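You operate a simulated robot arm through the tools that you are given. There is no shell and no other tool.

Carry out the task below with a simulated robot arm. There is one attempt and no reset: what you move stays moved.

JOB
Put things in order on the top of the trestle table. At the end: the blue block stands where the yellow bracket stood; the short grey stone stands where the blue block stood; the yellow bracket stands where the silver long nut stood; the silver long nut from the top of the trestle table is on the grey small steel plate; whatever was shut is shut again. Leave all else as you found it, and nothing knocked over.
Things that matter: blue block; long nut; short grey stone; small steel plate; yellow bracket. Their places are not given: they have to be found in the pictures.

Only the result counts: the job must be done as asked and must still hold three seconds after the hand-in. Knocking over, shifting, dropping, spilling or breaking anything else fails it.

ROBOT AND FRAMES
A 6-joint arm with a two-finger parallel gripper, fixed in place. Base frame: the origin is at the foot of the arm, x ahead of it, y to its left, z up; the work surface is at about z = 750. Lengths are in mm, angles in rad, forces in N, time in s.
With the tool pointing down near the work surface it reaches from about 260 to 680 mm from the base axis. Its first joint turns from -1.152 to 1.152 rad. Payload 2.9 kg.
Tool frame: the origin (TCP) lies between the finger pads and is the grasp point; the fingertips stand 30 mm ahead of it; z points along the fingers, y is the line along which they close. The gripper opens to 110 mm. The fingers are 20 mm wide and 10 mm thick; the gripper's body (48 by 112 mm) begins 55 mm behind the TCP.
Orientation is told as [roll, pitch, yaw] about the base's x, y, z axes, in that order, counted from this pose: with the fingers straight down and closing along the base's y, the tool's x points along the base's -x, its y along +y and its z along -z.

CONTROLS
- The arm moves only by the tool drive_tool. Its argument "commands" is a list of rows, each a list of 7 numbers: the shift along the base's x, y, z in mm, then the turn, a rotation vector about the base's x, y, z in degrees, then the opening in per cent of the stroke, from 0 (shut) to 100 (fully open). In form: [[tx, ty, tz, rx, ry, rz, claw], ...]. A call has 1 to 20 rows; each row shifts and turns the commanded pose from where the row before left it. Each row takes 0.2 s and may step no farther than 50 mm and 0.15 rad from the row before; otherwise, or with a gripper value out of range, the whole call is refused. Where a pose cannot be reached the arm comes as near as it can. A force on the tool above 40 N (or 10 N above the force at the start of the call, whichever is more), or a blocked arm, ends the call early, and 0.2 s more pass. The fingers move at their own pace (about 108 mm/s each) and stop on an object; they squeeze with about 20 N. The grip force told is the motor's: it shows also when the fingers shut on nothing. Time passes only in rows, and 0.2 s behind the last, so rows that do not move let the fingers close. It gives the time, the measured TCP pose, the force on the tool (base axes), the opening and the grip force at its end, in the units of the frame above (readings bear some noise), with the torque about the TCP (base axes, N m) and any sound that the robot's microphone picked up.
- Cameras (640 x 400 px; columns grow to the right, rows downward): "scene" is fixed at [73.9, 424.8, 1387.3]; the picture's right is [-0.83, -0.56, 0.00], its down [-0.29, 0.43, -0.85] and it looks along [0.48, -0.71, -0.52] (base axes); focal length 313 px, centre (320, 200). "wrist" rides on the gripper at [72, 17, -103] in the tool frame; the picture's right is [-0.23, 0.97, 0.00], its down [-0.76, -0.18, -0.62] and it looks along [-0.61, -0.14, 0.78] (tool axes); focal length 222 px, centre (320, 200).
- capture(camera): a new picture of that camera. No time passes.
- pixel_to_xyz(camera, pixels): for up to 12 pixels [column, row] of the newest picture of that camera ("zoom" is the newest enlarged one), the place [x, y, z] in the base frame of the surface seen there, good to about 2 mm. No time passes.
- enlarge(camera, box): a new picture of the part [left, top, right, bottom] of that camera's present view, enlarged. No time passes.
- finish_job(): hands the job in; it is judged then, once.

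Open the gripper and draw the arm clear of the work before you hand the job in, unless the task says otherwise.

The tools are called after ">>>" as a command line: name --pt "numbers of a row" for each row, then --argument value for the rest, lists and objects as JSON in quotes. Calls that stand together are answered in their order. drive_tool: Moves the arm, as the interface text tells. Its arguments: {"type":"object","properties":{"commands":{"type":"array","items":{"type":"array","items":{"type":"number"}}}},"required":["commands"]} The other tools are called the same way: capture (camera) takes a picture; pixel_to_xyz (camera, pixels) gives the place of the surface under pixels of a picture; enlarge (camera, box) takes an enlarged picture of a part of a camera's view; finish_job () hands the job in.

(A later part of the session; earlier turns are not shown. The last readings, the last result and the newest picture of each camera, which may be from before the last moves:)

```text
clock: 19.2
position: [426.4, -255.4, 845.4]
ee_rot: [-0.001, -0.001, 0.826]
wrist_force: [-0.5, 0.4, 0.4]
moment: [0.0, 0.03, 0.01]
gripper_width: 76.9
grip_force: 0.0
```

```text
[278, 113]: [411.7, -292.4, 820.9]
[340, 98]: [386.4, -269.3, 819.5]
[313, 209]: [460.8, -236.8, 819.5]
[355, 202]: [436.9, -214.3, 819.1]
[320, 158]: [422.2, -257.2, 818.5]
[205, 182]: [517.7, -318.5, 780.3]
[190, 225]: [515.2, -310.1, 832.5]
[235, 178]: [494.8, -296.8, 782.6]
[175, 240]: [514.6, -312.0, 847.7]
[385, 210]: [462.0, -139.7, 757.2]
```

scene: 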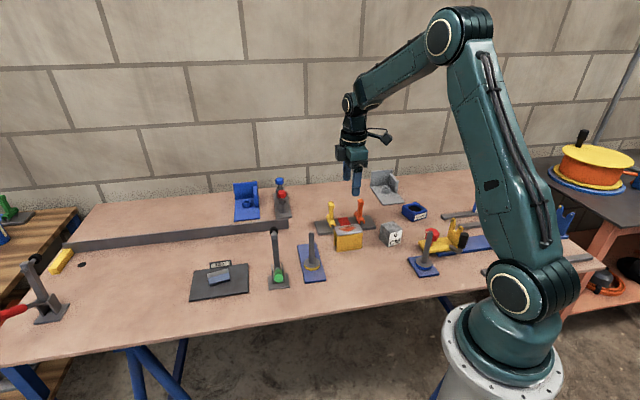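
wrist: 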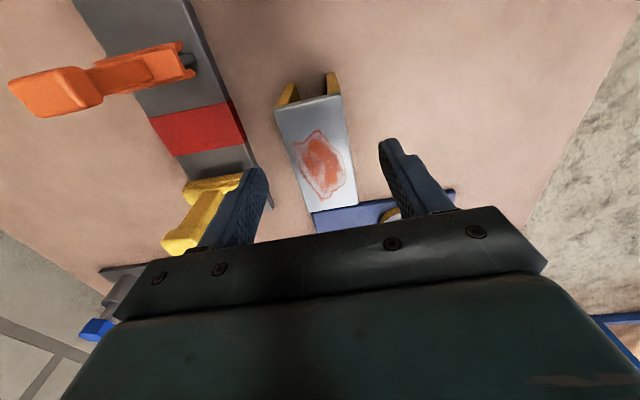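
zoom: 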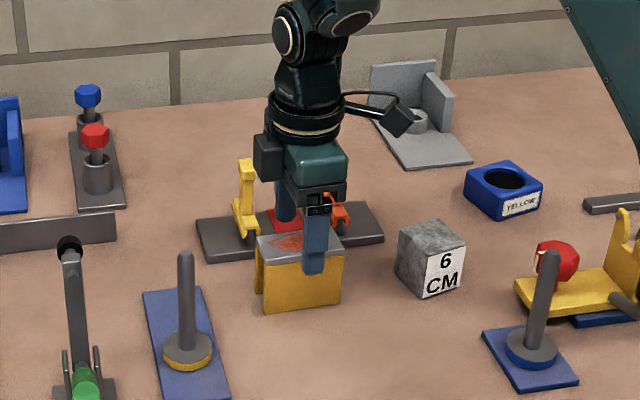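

Bracket centre reads (424.2,-253.5), consistent with the commanded TCP. I descend to z≈792 and close.

>>> drive_tool --pt "0 0 -20 0 0 0 70" --pt "0 0 -20 0 0 0 70" --pt "0 0 -13.5 0 0 0 70" --pt "0 0 0 0 0 0 70"

>>> capture --camera "wrist"

```text
clock: 20.2
position: [425.0, -254.1, 791.7]
ee_rot: [0.0, 0.001, 0.826]
wrist_force: [0.9, 0.4, -0.3]
moment: [0.0, 0.0, 0.01]
gripper_width: 76.8
grip_force: 0.1
```

```text
taken
```

wrist: 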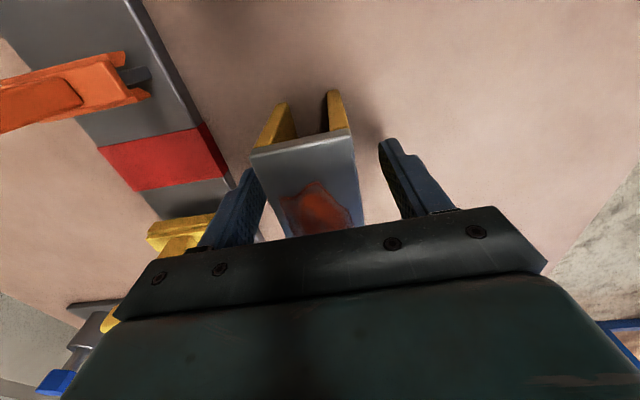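

No contact at z≈792; the fingers are on both long sides. I close slowly on the bracket.

>>> drive_tool --pt "0 0 0 0 0 0 55" --pt "0 0 0 0 0 0 44" --pt "0 0 0 0 0 0 36" --pt "0 0 0 0 0 0 25" --pt "0 0 0 0 0 0 25" --pt "0 0 0 0 0 0 25"

>>> capture --camera "wrist"

```text
clock: 21.6
position: [424.8, -253.9, 791.6]
ee_rot: [-0.001, 0.001, 0.826]
wrist_force: [-1.9, 1.6, 1.0]
moment: [-0.2, 0.2, -0.09]
gripper_width: 40.1
grip_force: 19.7
```

```text
taken
```

wrist: 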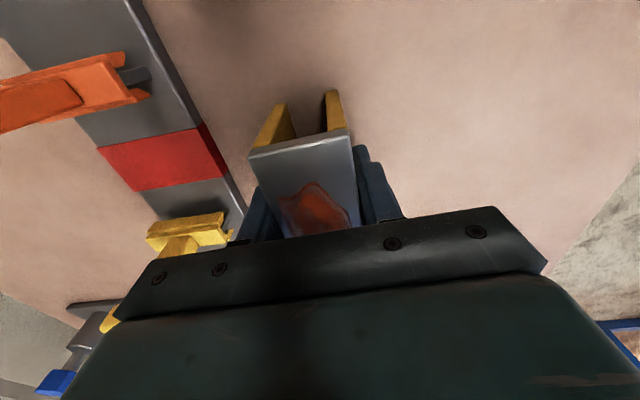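

The grip is at 40 mm with 19.7 N. I lift straight up and check the hold.

>>> drive_tool --pt "0 0 8 0 0 0 25" --pt "0 0 20 0 0 0 25" --pt "0 0 35 0 0 0 25" --pt "0 0 35 0 0 0 25" --pt "0 0 40 0 0 0 25" --pt "0 0 40 0 0 0 25" --pt "0 0 0 0 0 0 25"

>>> capture --camera "wrist"

>>> capture --camera "scene"

```text
clock: 23.2
position: [425.4, -255.6, 969.9]
ee_rot: [-0.001, 0.0, 0.826]
wrist_force: [0.4, -0.2, -6.1]
moment: [-0.02, -0.02, 0.01]
gripper_width: 39.9
grip_force: 20.2
```

```text
taken
```

wrist: 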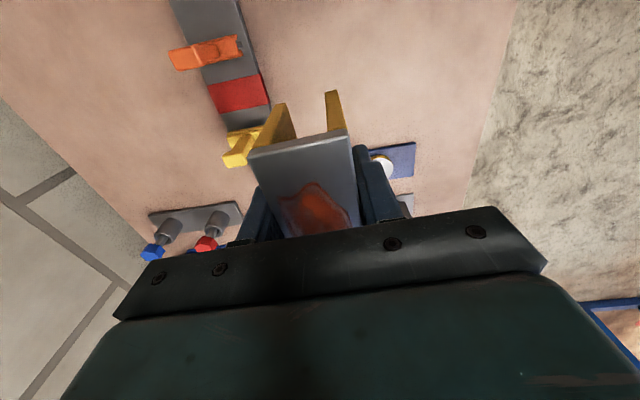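

```text
taken
```

scene: 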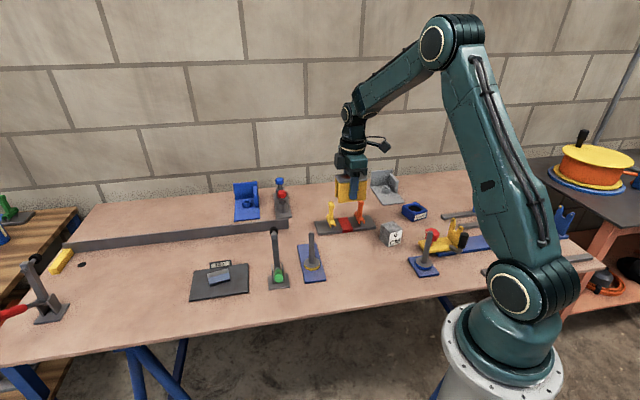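

The bracket is held (39.9 mm, ≈6 N weight), level. I carry it at z≈970 to the nut's old place: shift of (+212.8,+127.4).

>>> drive_tool --pt "35.4 21.2 0 0 0 0 25" --pt "35.4 21.2 0 0 0 0 25" --pt "35.5 21.3 0 0 0 0 25" --pt "35.5 21.3 0 0 0 0 25" --pt "35.5 21.2 0 0 0 0 25" --pt "35.5 21.2 0 0 0 0 25" --pt "0 0 0 0 0 0 25"

>>> capture --camera "wrist"

>>> capture --camera "scene"

```text
clock: 24.8
position: [637.3, -126.4, 969.9]
ee_rot: [0.001, 0.002, 0.826]
wrist_force: [-0.2, 0.9, -6.2]
moment: [-0.02, -0.02, 0.0]
gripper_width: 39.8
grip_force: 19.7
```

```text
taken
```

wrist: 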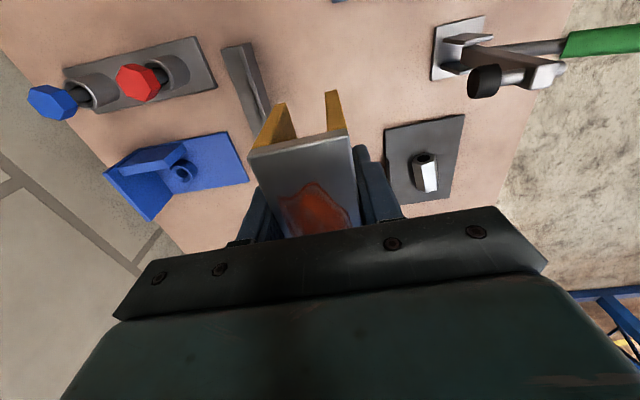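

```text
taken
```

scene: 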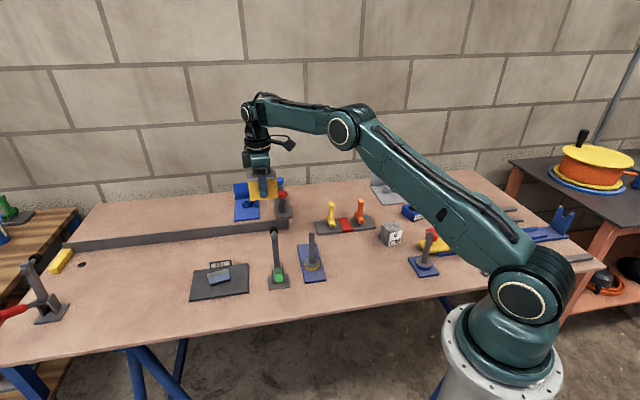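

The bracket hangs above the nut's former spot. I verify its in-hand pose from the visible top corners, and the nearby rail edge.

>>> pixel_to_xyz --camera "wrist" --pixels '[[254, 154], [347, 140], [300, 150], [245, 60], [262, 100], [255, 90], [482, 82], [470, 90]]'

```text
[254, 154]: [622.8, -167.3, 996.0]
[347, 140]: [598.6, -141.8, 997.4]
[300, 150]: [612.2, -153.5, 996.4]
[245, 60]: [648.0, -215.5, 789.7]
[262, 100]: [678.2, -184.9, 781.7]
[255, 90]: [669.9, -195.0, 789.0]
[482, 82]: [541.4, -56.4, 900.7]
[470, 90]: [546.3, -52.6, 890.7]
```

The in-hand pose matches expectation; the rail face is ≈50 mm behind the bracket's side. I lower by 170 mm, then finish in small steps.

>>> drive_tool --pt "0 0 -40 0 0 0 25" --pt "0 0 -40 0 0 0 25" --pt "0 0 -40 0 0 0 25" --pt "0 0 -30 0 0 0 25" --pt "0 0 -20 0 0 0 25" --pt "0 0 0 0 0 0 25"

>>> enlarge --camera "scene" --box '[200, 150, 340, 290]'

>>> capture --camera "wrist"

```text
clock: 26.2
position: [639.6, -126.7, 800.4]
ee_rot: [0.003, 0.001, 0.825]
wrist_force: [0.1, 0.1, -5.9]
moment: [0.0, 0.01, 0.0]
gripper_width: 39.9
grip_force: 19.2
```

```text
2.86 times, centred on (270, 220) of scene
```

zoom: 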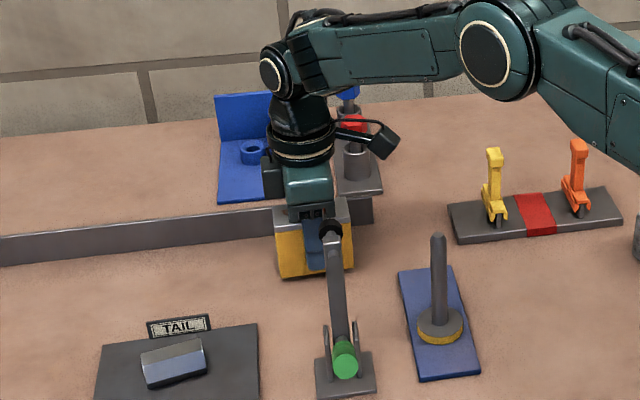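

```text
taken
```

wrist: 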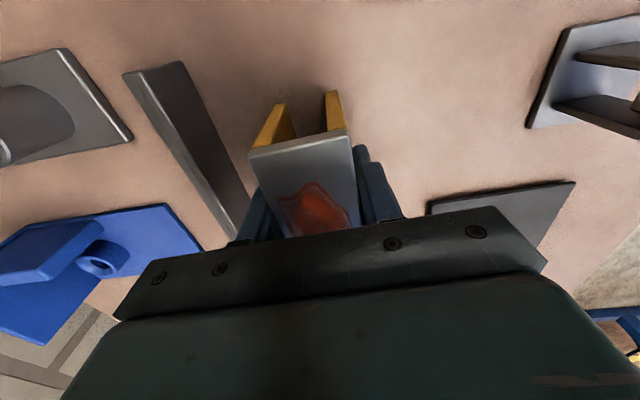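

Bracket is ≈8 mm above the table. I lower 6 mm more, then 1 mm steps.

>>> drive_tool --pt "0 0 -3 0 0 0 25" --pt "0 0 -2 0 0 0 25" --pt "0 0 -1 0 0 0 25" --pt "0 0 0 0 0 0 25"

>>> pixel_to_xyz --camera "wrist" --pixels '[[254, 154], [347, 140], [300, 150]]'

```text
clock: 27.2
position: [638.4, -127.2, 794.3]
ee_rot: [-0.001, 0.0, 0.825]
wrist_force: [-0.2, 0.8, -6.5]
moment: [-0.01, -0.01, 0.02]
gripper_width: 40.1
grip_force: 20.0
```

```text
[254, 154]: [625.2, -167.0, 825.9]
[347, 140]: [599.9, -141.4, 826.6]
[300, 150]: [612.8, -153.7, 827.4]
```

Position is within about 1 mm of the target. I continue down in 1 mm steps until contact.

>>> drive_tool --pt "0 0 -1 0 0 0 25" --pt "0 0 -1 0 0 0 25" --pt "0 0 0 0 0 0 25"

```text
clock: 28.0
position: [638.9, -126.3, 791.6]
ee_rot: [-0.001, 0.002, 0.827]
wrist_force: [-2.2, 0.9, 0.4]
moment: [-0.1, 0.31, -0.09]
gripper_width: 39.9
grip_force: 20.3
```

The vertical force went from −6.5 to about 0, so the bracket stands on the table. I open slowly and then rise.

>>> drive_tool --pt "0 0 -0.3 0 0 0 38" --pt "0 0 0 0 0 0 45" --pt "0 0 0 0 0 0 55" --pt "0 0 0 0 0 0 58" --pt "0 0 0 0 0 0 58"

>>> capture --camera "wrist"

```text
clock: 29.2
position: [638.7, -126.8, 791.9]
ee_rot: [-0.001, 0.0, 0.825]
wrist_force: [-0.9, 0.2, 0.4]
moment: [-0.02, -0.01, -0.01]
gripper_width: 63.6
grip_force: 0.1
```

```text
taken
```

wrist: 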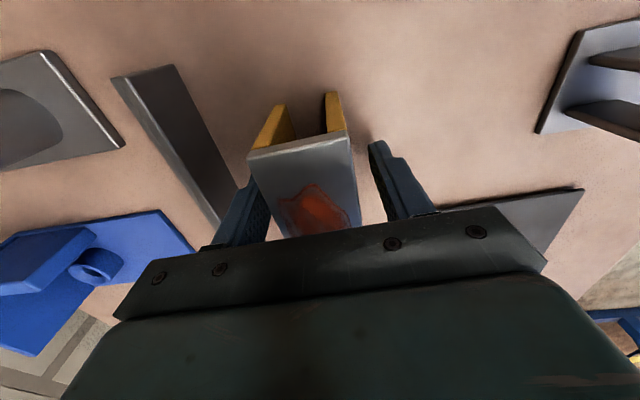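

The bracket stands free between the open fingers. I rise straight up and check.

>>> drive_tool --pt "0 0 15 0 0 0 58" --pt "0 0 35 0 0 0 58" --pt "0 0 50 0 0 0 58" --pt "0 0 50 0 0 0 58" --pt "0 0 50 0 0 0 58" --pt "0 0 0 0 0 0 58"

>>> capture --camera "wrist"

>>> capture --camera "scene"

```text
clock: 30.6
position: [636.8, -125.8, 991.5]
ee_rot: [0.001, 0.002, 0.825]
wrist_force: [0.8, -1.0, 0.4]
moment: [-0.01, 0.02, 0.02]
gripper_width: 63.9
grip_force: 0.1
```

```text
taken
```

wrist: 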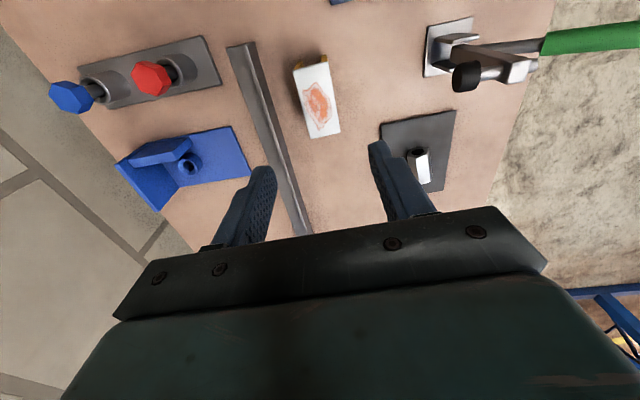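

```text
taken
```

scene: 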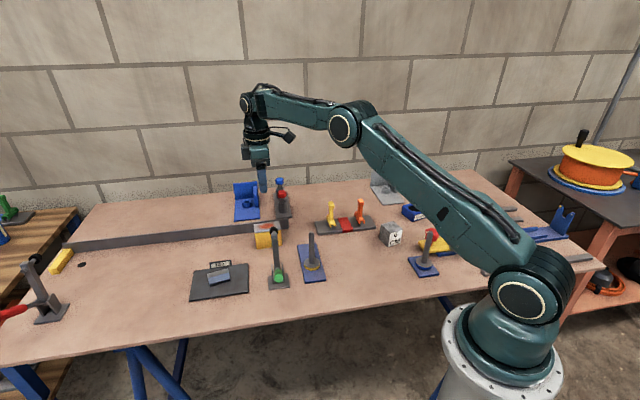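

The bracket stands upright at the new place. I verify its centre via the top corners.

>>> enlarge --camera "wrist" --box '[260, 40, 380, 150]'

```text
3.64 times, centred on (320, 95) of wrist
```

zoom: 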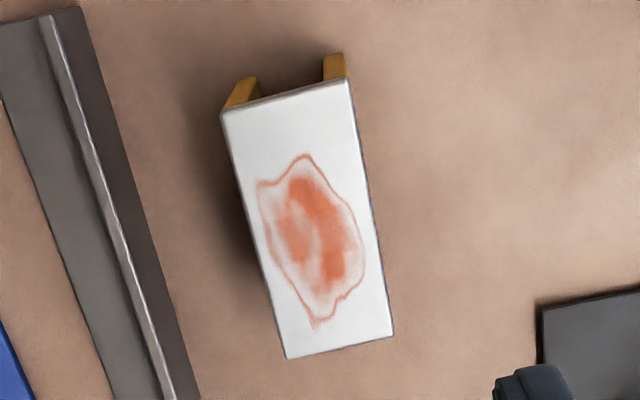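

>>> pixel_to_xyz --camera "zoom" --pixels '[[225, 118], [344, 83], [289, 354], [389, 331], [308, 225]]'

```text
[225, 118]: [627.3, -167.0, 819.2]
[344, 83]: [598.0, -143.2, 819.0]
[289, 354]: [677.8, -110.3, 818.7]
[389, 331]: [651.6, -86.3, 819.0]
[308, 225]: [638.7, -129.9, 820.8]
```

Bracket centre now (638.7,-126.7), within ≈1.5 mm of the nut's spot. Next I swing over to the blue block at ≈(310,-533), turning the tool to −30° at height, opened to 80%.

>>> drive_tool --pt "-25.2 -31.2 0 0 0 -5.95 70" --pt "-25.2 -31.2 0 0 0 -5.95 80" --pt "-25.2 -31.2 0 0 0 -5.95 80" --pt "-25.2 -31.2 0 0 0 -5.95 80" --pt "-25.2 -31.2 0 0 0 -5.95 80" --pt "-25.2 -31.2 0 0 0 -5.95 80" --pt "-25.2 -31.2 0 0 0 -5.95 80" --pt "-25.2 -31.2 0 0 0 -5.95 80" --pt "-25.2 -31.2 0 0 0 -5.95 80" --pt "-25.2 -31.2 0 0 0 -5.95 80" --pt "-25.2 -31.2 0 0 0 -5.95 80" --pt "-25.2 -31.2 0 0 0 -5.95 80" --pt "-25.2 -31.2 0 0 0 -5.95 80" --pt "0 0 0 0 0 0 80"

>>> capture --camera "wrist"

>>> capture --camera "scene"

```text
clock: 33.6
position: [310.4, -533.5, 991.8]
ee_rot: [0.0, -0.001, -0.524]
wrist_force: [0.6, 0.6, 0.4]
moment: [-0.02, 0.01, 0.0]
gripper_width: 87.9
grip_force: 0.0
```

```text
taken
```

wrist: 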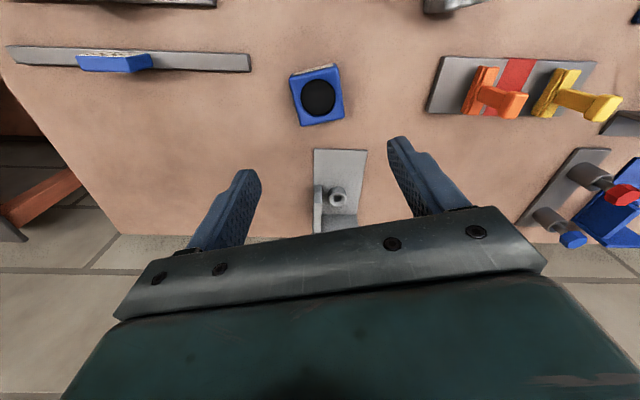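

```text
taken
```

scene: 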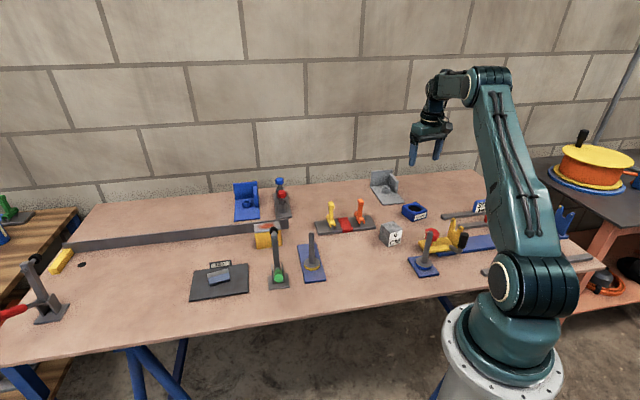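

The blue block is at wrist (317,95). I enlarge it to measure its corners.

>>> enlarge --camera "wrist" --box '[270, 50, 370, 140]'

```text
4.44 times, centred on (320, 95) of wrist
```

zoom: 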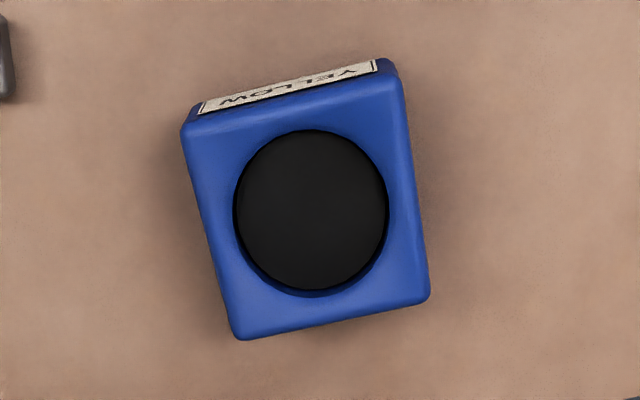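

>>> pixel_to_xyz --camera "zoom" --pixels '[[190, 135], [392, 80], [240, 332], [424, 297], [310, 210], [215, 235], [408, 190], [295, 104], [335, 312], [290, 85], [200, 120], [312, 330]]'

```text
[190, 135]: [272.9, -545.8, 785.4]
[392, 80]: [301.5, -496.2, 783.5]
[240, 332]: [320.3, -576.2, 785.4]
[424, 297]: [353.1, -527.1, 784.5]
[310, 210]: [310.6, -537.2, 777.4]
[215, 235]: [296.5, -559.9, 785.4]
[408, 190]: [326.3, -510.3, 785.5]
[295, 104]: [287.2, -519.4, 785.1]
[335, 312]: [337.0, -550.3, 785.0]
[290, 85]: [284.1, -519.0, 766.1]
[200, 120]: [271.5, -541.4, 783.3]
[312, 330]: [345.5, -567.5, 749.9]
```

Block centre ≈(311.7,-535.5), sides at ≈58.5°, top z≈785. I check neighbours' heights (jig prongs, rod tag, grey bracket) before descending.

>>> pixel_to_xyz --camera "wrist" --pixels '[[248, 62], [115, 62], [110, 52], [338, 155], [320, 190], [338, 198], [316, 155]]'

>>> pixel_to_xyz --camera "scene" --pixels '[[453, 221], [460, 230], [434, 234], [463, 240], [431, 232], [483, 204]]'

```text
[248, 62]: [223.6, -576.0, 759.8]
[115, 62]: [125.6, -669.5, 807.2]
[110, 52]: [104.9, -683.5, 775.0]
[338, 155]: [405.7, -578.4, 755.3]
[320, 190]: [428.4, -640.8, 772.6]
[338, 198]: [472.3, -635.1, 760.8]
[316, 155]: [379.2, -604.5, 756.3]
```

```text
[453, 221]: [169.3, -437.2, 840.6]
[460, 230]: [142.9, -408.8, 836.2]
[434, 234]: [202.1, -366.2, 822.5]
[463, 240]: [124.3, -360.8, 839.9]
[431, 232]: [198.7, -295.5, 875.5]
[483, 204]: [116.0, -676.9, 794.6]
```

Surroundings are clear. I correct by (+1.7,−2.5 mm, −1.5°) and descend to z≈842 first.

>>> drive_tool --pt "1.7 -2.5 -30 0 0 -1.5 80" --pt "0 0 -40 0 0 0 80" --pt "0 0 -40 0 0 0 80" --pt "0 0 -40 0 0 0 80" --pt "0 0 0 0 0 0 80"

>>> capture --camera "wrist"

>>> enlarge --camera "scene" --box '[350, 130, 500, 280]'

```text
clock: 34.8
position: [311.7, -533.6, 840.9]
ee_rot: [-0.001, -0.001, -0.552]
wrist_force: [0.4, -0.3, -0.7]
moment: [-0.01, -0.01, 0.0]
gripper_width: 87.9
grip_force: 0.1
```

```text
taken
```

wrist: 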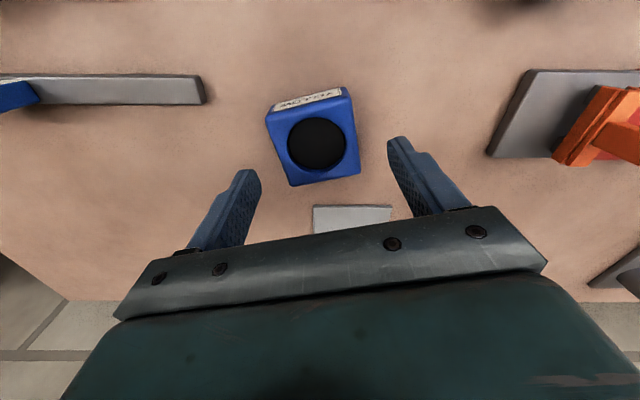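

```text
2.67 times, centred on (425, 205) of scene
```

zoom: 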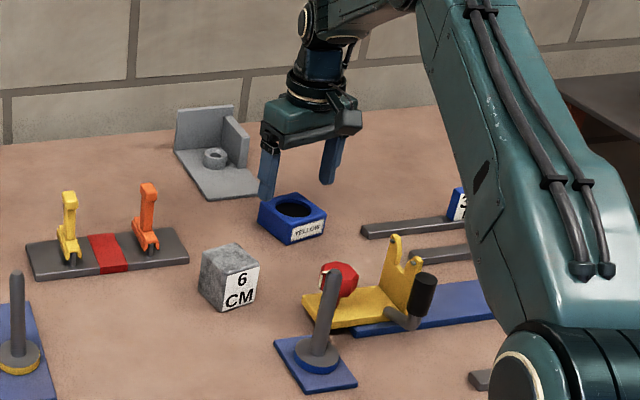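

The block sits between the fingers, top corners near (268,118), (348,92), (291,184), (359,172). I re-measure from this closer view.

>>> pixel_to_xyz --camera "wrist" --pixels '[[270, 124], [346, 100], [292, 182], [357, 171], [280, 152], [353, 136], [308, 112], [325, 178], [317, 145]]'

```text
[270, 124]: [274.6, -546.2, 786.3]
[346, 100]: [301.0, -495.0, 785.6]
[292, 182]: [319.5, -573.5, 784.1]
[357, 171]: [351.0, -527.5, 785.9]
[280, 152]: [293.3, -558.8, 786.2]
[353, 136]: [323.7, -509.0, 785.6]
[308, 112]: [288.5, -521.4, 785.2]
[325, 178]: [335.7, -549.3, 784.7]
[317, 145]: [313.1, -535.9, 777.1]
```

Centre confirmed at (311.5,-535.5). I descend to z≈784 and then close.

>>> drive_tool --pt "0 0 -25 0 0 0 80" --pt "0 0 -20 0 0 0 80" --pt "0 0 -12.5 0 0 0 80" --pt "0 0 0 0 0 0 80"

```text
clock: 35.8
position: [312.1, -534.1, 782.8]
ee_rot: [0.001, 0.003, -0.55]
wrist_force: [0.2, 0.6, -0.1]
moment: [0.02, 0.0, -0.01]
gripper_width: 87.8
grip_force: 0.1
```

No contact at z≈783.5. I close on the block's plain sides.

>>> drive_tool --pt "0 0 0 0 0 0 68" --pt "0 0 0 0 0 0 60" --pt "0 0 0 0 0 0 54" --pt "0 0 0 0 0 0 45" --pt "0 0 0 0 0 0 45" --pt "0 0 0 0 0 0 45"

>>> capture --camera "wrist"

```text
clock: 37.2
position: [312.6, -535.1, 782.7]
ee_rot: [-0.001, 0.0, -0.551]
wrist_force: [-0.2, 0.2, 1.1]
moment: [-0.16, 0.01, -0.03]
gripper_width: 63.8
grip_force: 19.8
```

```text
taken
```

wrist: 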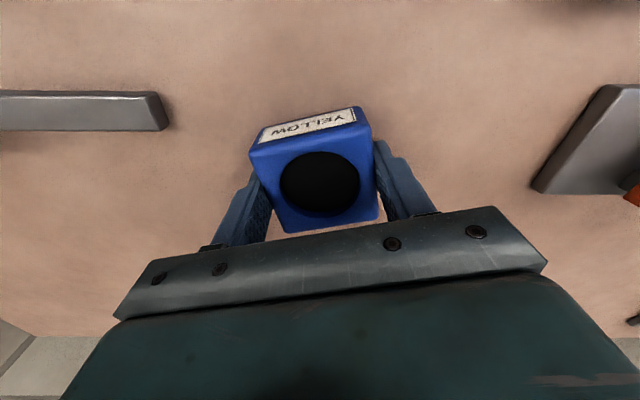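

Gripped at 63.8 mm, 20 N. I note its pose in hand, then lift.

>>> pixel_to_xyz --camera "wrist" --pixels '[[254, 156], [367, 132], [287, 228], [375, 213], [320, 182]]'

>>> drive_tool --pt "0 0 8 0 0 0 45" --pt "0 0 22 0 0 0 45" --pt "0 0 40 0 0 0 45" --pt "0 0 40 0 0 0 45" --pt "0 0 40 0 0 0 45" --pt "0 0 0 0 0 0 45"

>>> capture --camera "scene"

>>> capture --camera "wrist"

```text
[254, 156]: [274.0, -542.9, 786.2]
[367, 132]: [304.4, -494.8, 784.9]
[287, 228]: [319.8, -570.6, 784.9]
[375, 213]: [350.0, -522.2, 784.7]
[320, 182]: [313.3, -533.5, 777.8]
```

```text
clock: 38.6
position: [312.4, -535.2, 933.4]
ee_rot: [0.002, -0.001, -0.551]
wrist_force: [0.3, 0.1, -2.2]
moment: [0.0, 0.02, -0.02]
gripper_width: 64.2
grip_force: 19.3
```

```text
taken
```

scene: 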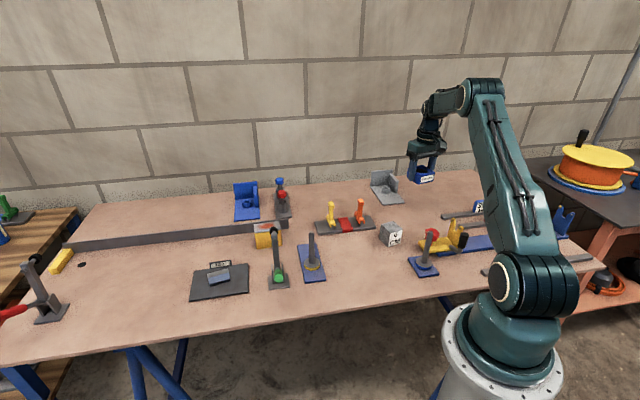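

```text
taken
```

wrist: 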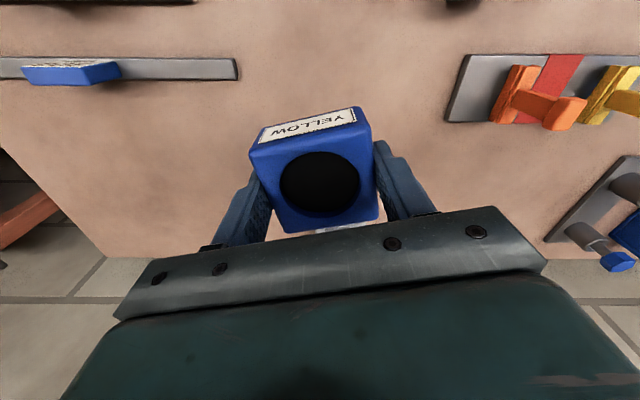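

The block is held. I query the peg nearby for clearance, then carry the block towards the bracket's old place (shift +112.8,+281.7, turn −11.2°).

>>> pixel_to_xyz --camera "scene" --pixels '[[311, 236], [312, 250], [312, 266], [360, 202], [331, 206], [332, 212]]'

>>> drive_tool --pt "14.1 35.2 5 0 0 -1.4 45" --pt "14.1 35.2 5 0 0 -1.4 45" --pt "14.1 35.2 0 0 0 -1.4 45" --pt "14.1 35.2 0 0 0 -1.4 45" --pt "14.1 35.2 0 0 0 -1.4 45" --pt "14.1 35.2 0 0 0 -1.4 45" --pt "14.1 35.2 0 0 0 -1.4 45" --pt "14.1 35.3 0 0 0 -1.4 45" --pt "0 0 0 0 0 0 45"

>>> capture --camera "wrist"

>>> capture --camera "scene"

```text
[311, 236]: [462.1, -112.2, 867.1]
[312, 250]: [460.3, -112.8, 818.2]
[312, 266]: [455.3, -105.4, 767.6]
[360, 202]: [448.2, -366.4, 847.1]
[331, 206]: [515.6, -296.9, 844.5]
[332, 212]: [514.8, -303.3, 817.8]
```

```text
clock: 40.6
position: [424.8, -252.7, 944.5]
ee_rot: [-0.002, 0.0, -0.747]
wrist_force: [-0.4, -0.2, -2.8]
moment: [-0.03, 0.01, 0.0]
gripper_width: 63.9
grip_force: 19.4
```

```text
taken
```

wrist: 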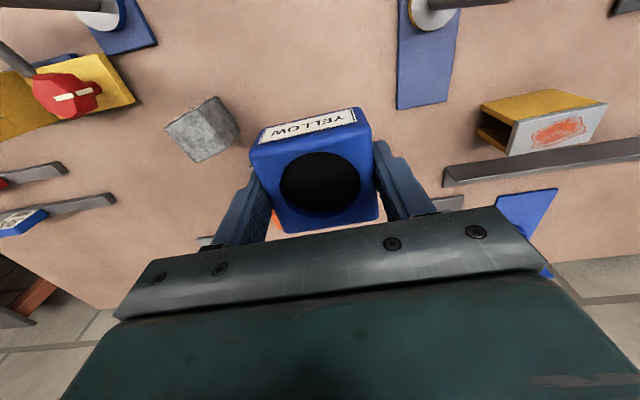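

```text
taken
```

scene: 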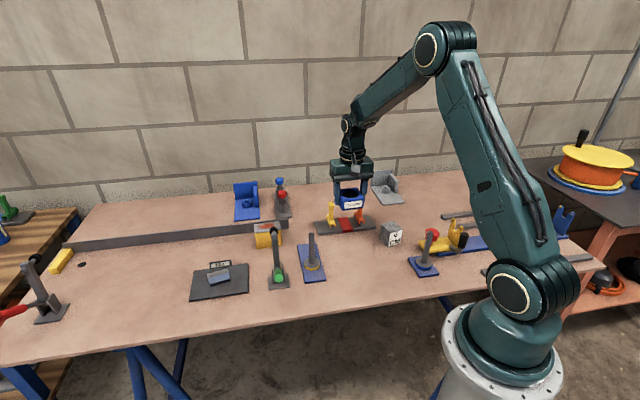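

The block hangs above the bracket's old place. I measure its corners in hand to verify the centre before lowering.

>>> pixel_to_xyz --camera "wrist" --pixels '[[254, 156], [367, 132], [287, 228], [375, 213], [320, 182], [262, 190], [372, 175], [310, 143], [330, 221]]'

```text
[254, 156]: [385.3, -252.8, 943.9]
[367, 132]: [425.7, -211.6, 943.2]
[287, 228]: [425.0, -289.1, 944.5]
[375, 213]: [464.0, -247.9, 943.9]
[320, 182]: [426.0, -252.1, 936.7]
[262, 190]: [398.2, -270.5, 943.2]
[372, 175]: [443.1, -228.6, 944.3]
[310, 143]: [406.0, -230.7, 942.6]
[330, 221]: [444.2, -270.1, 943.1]
```

The estimate (≈424.5,-250.3) differs a bit from the commanded centre; I enlarge for a more careful reading.

>>> enlarge --camera "wrist" --box '[230, 95, 410, 245]'

```text
2.67 times, centred on (320, 170) of wrist
```

zoom: 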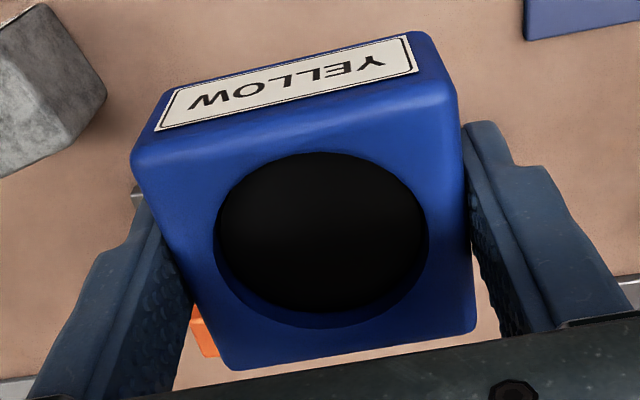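

>>> pixel_to_xyz --camera "zoom" --pixels '[[142, 162], [450, 92], [230, 364], [470, 326], [185, 265], [463, 205], [298, 128], [350, 345], [217, 238], [427, 225], [317, 153], [322, 325]]'

```text
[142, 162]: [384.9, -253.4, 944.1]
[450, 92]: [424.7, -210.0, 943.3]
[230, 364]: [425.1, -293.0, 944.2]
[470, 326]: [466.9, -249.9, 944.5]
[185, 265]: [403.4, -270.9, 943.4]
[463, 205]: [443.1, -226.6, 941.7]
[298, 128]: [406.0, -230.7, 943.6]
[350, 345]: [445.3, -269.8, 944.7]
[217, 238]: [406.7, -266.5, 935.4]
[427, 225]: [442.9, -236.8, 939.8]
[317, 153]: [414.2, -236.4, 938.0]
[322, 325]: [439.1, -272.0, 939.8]
```

The image geometry shows the block centred on the TCP axis; both estimates say to shift about (−0.9,−2.1) mm to be exactly over the bracket's old centre. I correct and lower 150 mm.

>>> drive_tool --pt "-0.9 -2.1 -30 0 0 0 45" --pt "0 0 -40 0 0 0 45" --pt "0 0 -40 0 0 0 45" --pt "0 0 -40 0 0 0 45" --pt "0 0 0 0 0 0 45"

>>> capture --camera "wrist"

>>> enlarge --camera "scene" --box '[280, 140, 430, 280]'

```text
clock: 41.8
position: [423.6, -255.9, 794.2]
ee_rot: [0.002, 0.002, -0.747]
wrist_force: [-1.0, -0.6, -2.5]
moment: [-0.01, 0.02, -0.04]
gripper_width: 63.9
grip_force: 20.1
```

```text
taken
```

wrist: 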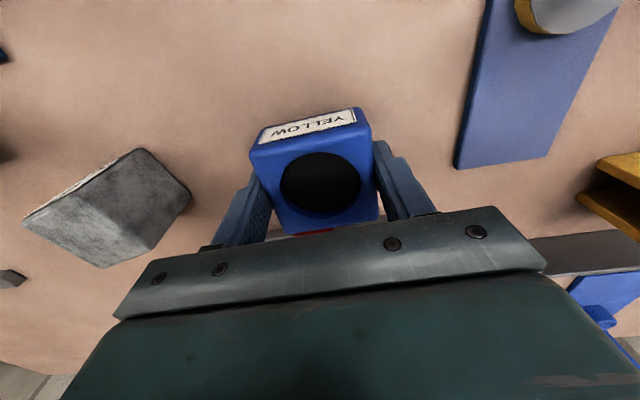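

```text
2.86 times, centred on (355, 210) of scene
```

zoom: 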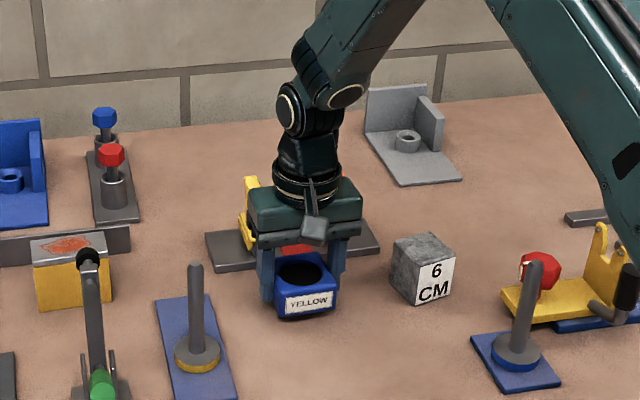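

The block is about 10 mm above the table with clear space around. I lower the last centimetre in small steps.

>>> drive_tool --pt "0 0 -4 0 0 0 45" --pt "0 0 -3 0 0 0 45" --pt "0 0 -1 0 0 0 45" --pt "0 0 0 0 0 0 45"

>>> pixel_to_xyz --camera "wrist" --pixels '[[254, 156], [367, 132], [287, 228], [375, 213], [320, 182], [262, 190], [372, 175], [310, 143], [330, 221]]'

```text
clock: 42.8
position: [424.8, -255.5, 786.6]
ee_rot: [0.001, 0.001, -0.744]
wrist_force: [-0.6, 0.0, -2.7]
moment: [0.0, 0.02, 0.01]
gripper_width: 63.9
grip_force: 20.0
```

```text
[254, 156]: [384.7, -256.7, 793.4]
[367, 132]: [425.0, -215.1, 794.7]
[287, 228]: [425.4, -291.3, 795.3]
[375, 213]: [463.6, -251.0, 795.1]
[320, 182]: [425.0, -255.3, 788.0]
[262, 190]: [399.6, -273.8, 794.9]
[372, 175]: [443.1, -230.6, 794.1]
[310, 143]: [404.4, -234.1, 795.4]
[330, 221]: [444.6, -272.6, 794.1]
```

Centre now ≈(424,-253.3), matching the target. I continue in 1 mm steps to contact.

>>> drive_tool --pt "0 0 -1 0 0 0 45" --pt "0 0 -1 0 0 0 45" --pt "0 0 0 0 0 0 45"

```text
clock: 43.6
position: [424.2, -255.7, 784.2]
ee_rot: [0.0, -0.001, -0.746]
wrist_force: [-3.5, 2.5, 9.5]
moment: [-0.01, 0.2, -0.02]
gripper_width: 64.2
grip_force: 20.0
```

Contact (+9.5 N). I open slowly and then rise straight up.

>>> drive_tool --pt "0 0 0.3 0 0 0 60" --pt "0 0 0 0 0 0 66" --pt "0 0 0 0 0 0 74" --pt "0 0 0 0 0 0 78" --pt "0 0 0 0 0 0 78"

>>> drive_tool --pt "0 0 12 0 0 0 78" --pt "0 0 30 0 0 0 78" --pt "0 0 50 0 0 0 78" --pt "0 0 50 0 0 0 78" --pt "0 0 50 0 0 0 78" --pt "0 0 0 0 0 0 78"

>>> capture --camera "wrist"

>>> capture --camera "scene"

```text
clock: 44.8
position: [424.3, -256.0, 784.3]
ee_rot: [-0.001, -0.001, -0.744]
wrist_force: [-0.4, -0.7, 0.1]
moment: [0.01, -0.02, 0.0]
gripper_width: 85.9
grip_force: 0.1
```

```text
clock: 46.2
position: [423.3, -256.1, 975.8]
ee_rot: [0.0, -0.001, -0.746]
wrist_force: [-0.2, 0.2, 0.8]
moment: [0.01, 0.0, -0.02]
gripper_width: 85.8
grip_force: 0.0
```

```text
taken
```

wrist: 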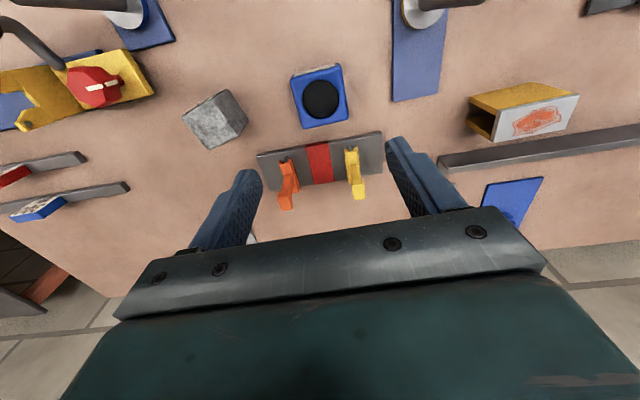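

```text
taken
```

scene: 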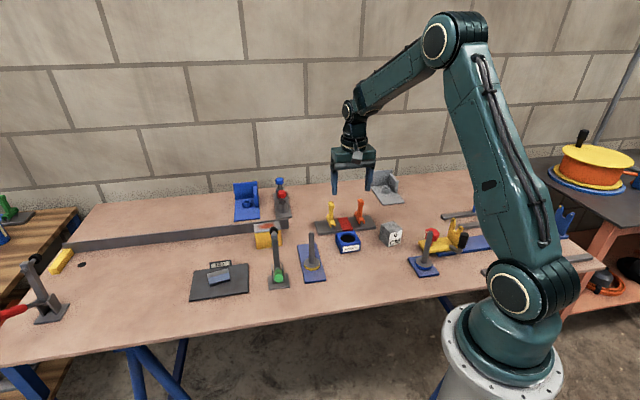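

The blue block stands where the bracket stood. I measure it and the stone from here.

>>> enlarge --camera "wrist" --box '[270, 50, 370, 140]'

>>> pixel_to_xyz --camera "wrist" --pixels '[[292, 79], [341, 67], [304, 127], [346, 119], [184, 120], [225, 91], [246, 120], [206, 147], [215, 120]]'

```text
4.44 times, centred on (320, 95) of wrist
```

zoom: 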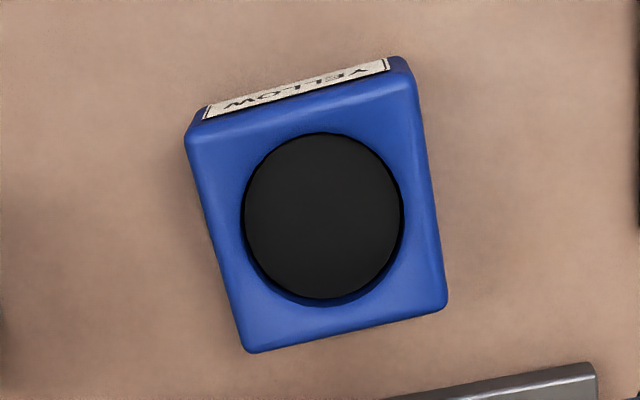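

```text
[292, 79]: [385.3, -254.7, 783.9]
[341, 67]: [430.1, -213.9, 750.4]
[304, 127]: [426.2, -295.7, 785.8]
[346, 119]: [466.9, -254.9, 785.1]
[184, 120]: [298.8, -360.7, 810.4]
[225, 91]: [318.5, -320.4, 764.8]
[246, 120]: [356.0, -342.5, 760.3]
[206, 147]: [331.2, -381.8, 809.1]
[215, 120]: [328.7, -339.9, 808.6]
```

>>> pixel_to_xyz --camera "zoom" --pixels '[[192, 142], [408, 85], [250, 345], [440, 305], [220, 245], [426, 195], [305, 110], [345, 325]]'

>>> enlarge --camera "wrist" --box '[165, 75, 265, 165]'

```text
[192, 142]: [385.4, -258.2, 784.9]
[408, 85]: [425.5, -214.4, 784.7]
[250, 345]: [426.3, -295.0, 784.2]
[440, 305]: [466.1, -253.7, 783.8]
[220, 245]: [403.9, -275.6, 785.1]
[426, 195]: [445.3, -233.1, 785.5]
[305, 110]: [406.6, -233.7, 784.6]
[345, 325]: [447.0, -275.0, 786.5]
```

```text
4.44 times, centred on (215, 120) of wrist
```

zoom: 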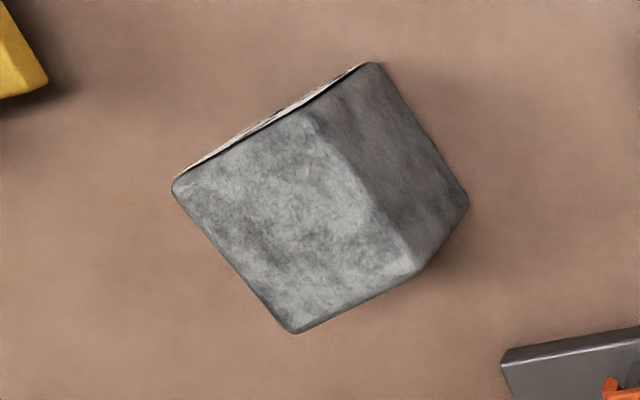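

The blue block's centre is ≈(425.5,-254.9), within 2 mm of target. Now I measure the stone's top corners in the newest zoom.

>>> pixel_to_xyz --camera "zoom" --pixels '[[182, 190], [308, 120], [412, 268], [298, 325], [235, 260], [362, 195], [245, 152], [355, 297], [300, 222], [460, 200], [372, 72]]'

```text
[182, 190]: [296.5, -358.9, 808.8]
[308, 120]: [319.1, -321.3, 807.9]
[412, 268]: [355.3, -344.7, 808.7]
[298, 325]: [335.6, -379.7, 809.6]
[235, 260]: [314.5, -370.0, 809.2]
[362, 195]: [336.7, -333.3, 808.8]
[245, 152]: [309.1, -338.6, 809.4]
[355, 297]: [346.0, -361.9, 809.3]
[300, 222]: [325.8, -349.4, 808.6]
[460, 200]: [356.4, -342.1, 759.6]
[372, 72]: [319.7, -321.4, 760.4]
```

Stone: about 45×45 mm in plan, 59 tall, centre ≈(326.5,-351), sides at ≈59.5°. I move over it with yaw −30.5° at height.

>>> drive_tool --pt "-24.2 -23.9 0 0 0 3.08 75" --pt "-24.2 -23.9 0 0 0 3.08 70" --pt "-24.3 -23.8 0 0 0 3.08 70" --pt "-24.3 -23.8 0 0 0 3.08 70" --pt "0 0 0 0 0 0 70"

>>> capture --camera "wrist"

>>> enlarge --camera "wrist" --box '[270, 50, 370, 140]'

```text
clock: 47.4
position: [327.8, -350.5, 975.9]
ee_rot: [0.0, -0.001, -0.532]
wrist_force: [0.5, 0.2, -0.2]
moment: [0.03, -0.01, -0.03]
gripper_width: 77.4
grip_force: 0.1
```

```text
taken
```

wrist: 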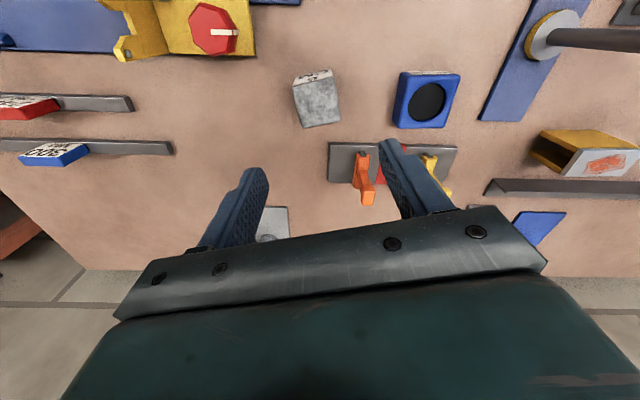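

```text
4.44 times, centred on (320, 95) of wrist
```

zoom: 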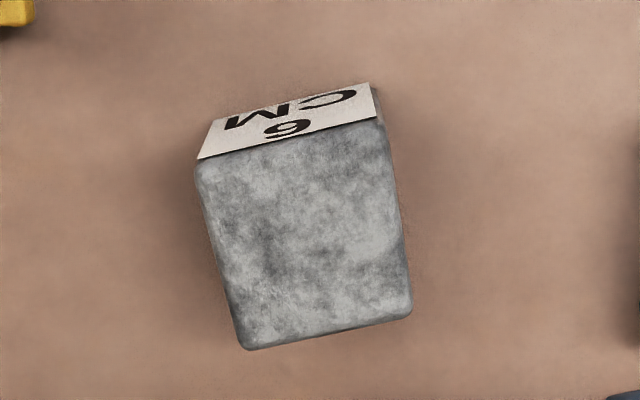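

>>> pixel_to_xyz --camera "zoom" --pixels '[[202, 172], [376, 128], [250, 343], [408, 307], [222, 260], [393, 215], [290, 150], [330, 326], [305, 235]]'

```text
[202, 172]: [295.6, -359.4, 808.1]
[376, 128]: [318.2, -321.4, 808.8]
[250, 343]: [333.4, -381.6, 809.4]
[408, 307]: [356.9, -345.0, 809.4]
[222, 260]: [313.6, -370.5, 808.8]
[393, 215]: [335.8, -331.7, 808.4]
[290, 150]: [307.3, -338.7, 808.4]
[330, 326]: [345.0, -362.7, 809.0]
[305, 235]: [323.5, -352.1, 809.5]
```

Stone centre reads ≈(325.6,-351.4). I correct by (−2,−1.1 mm, −0.7°) and descend to z≈846.

>>> drive_tool --pt "-2 -1.1 -30 0 0 -0.7 70" --pt "0 0 -40 0 0 0 70" --pt "0 0 -40 0 0 0 70" --pt "0 0 -20 0 0 0 70" --pt "0 0 0 0 0 0 70"

>>> capture --camera "wrist"

>>> enlarge --camera "scene" --box '[330, 140, 480, 290]'

```text
clock: 48.6
position: [325.7, -352.7, 845.2]
ee_rot: [0.0, 0.0, -0.542]
wrist_force: [-0.6, 0.1, 0.3]
moment: [0.05, -0.02, -0.04]
gripper_width: 77.0
grip_force: 0.1
```

```text
taken
```

wrist: 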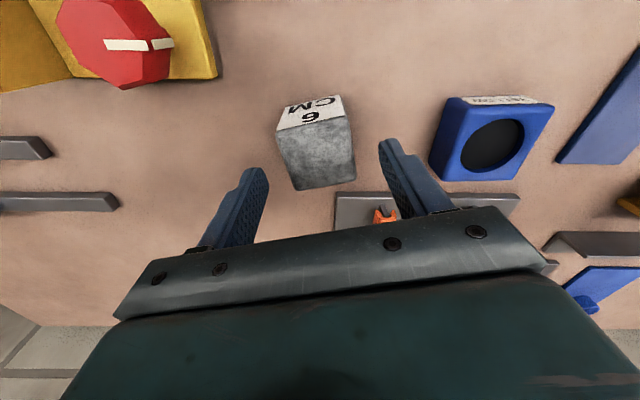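

```text
2.67 times, centred on (405, 215) of scene
```

zoom: 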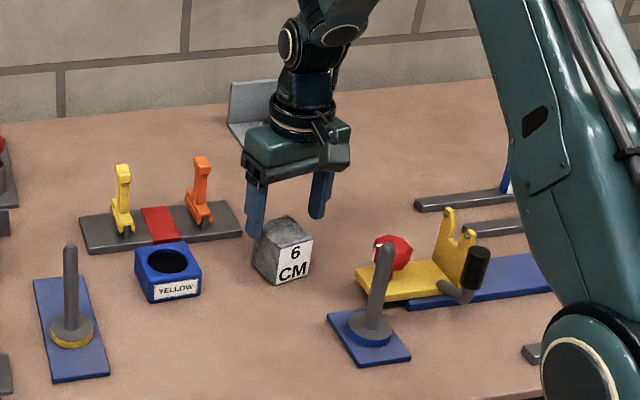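

The stone is well centred between the fingers. I descend to z≈785.

>>> drive_tool --pt "0 0 -25 0 0 0 70" --pt "0 0 -25 0 0 0 70" --pt "0 0 -11 0 0 0 70" --pt "0 0 0 0 0 0 70"

```text
clock: 49.6
position: [324.6, -351.9, 784.3]
ee_rot: [0.0, 0.001, -0.543]
wrist_force: [-0.4, -1.2, 0.4]
moment: [0.0, 0.0, -0.01]
gripper_width: 77.1
grip_force: 0.2
```

No contact on the way down. I close on the stone's plain sides.

>>> drive_tool --pt "0 0 0 0 0 0 58" --pt "0 0 0 0 0 0 50" --pt "0 0 0 0 0 0 42" --pt "0 0 0 0 0 0 30" --pt "0 0 0 0 0 0 30" --pt "0 0 0 0 0 0 30"

>>> capture --camera "wrist"

```text
clock: 51.0
position: [324.9, -351.4, 784.9]
ee_rot: [0.0, 0.001, -0.544]
wrist_force: [-0.7, -1.6, -0.1]
moment: [0.01, 0.01, 0.01]
gripper_width: 49.9
grip_force: 20.3
```

```text
taken
```

wrist: 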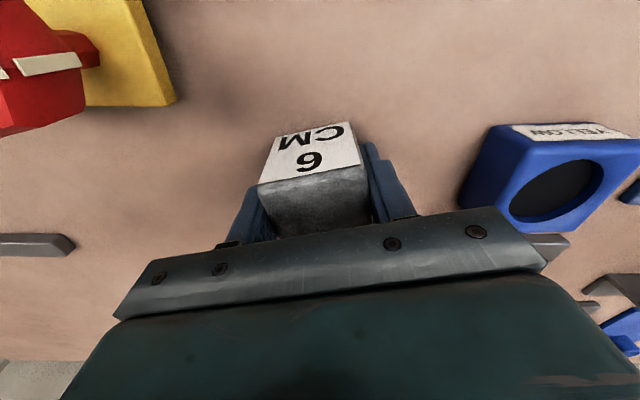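

Gripped at 49.9 mm, 20 N. I lift straight up and check.

>>> drive_tool --pt "0 0 8 0 0 0 30" --pt "0 0 22 0 0 0 30" --pt "0 0 40 0 0 0 30" --pt "0 0 40 0 0 0 30" --pt "0 0 40 0 0 0 30" --pt "0 0 10 0 0 0 30" --pt "0 0 0 0 0 0 30"

>>> capture --camera "wrist"

>>> capture --camera "scene"

```text
clock: 52.6
position: [326.0, -352.2, 945.7]
ee_rot: [0.0, 0.0, -0.544]
wrist_force: [0.5, 0.1, -4.4]
moment: [-0.01, 0.0, 0.01]
gripper_width: 49.9
grip_force: 20.4
```

```text
taken
```

wrist: 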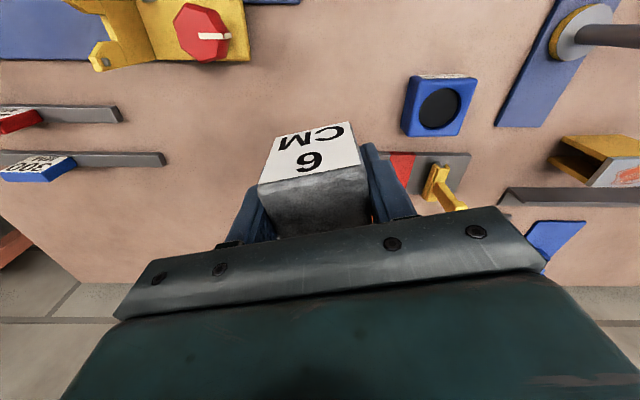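

```text
taken
```

scene: 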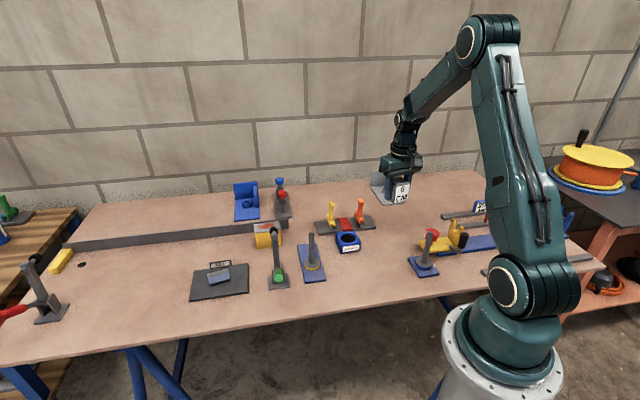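

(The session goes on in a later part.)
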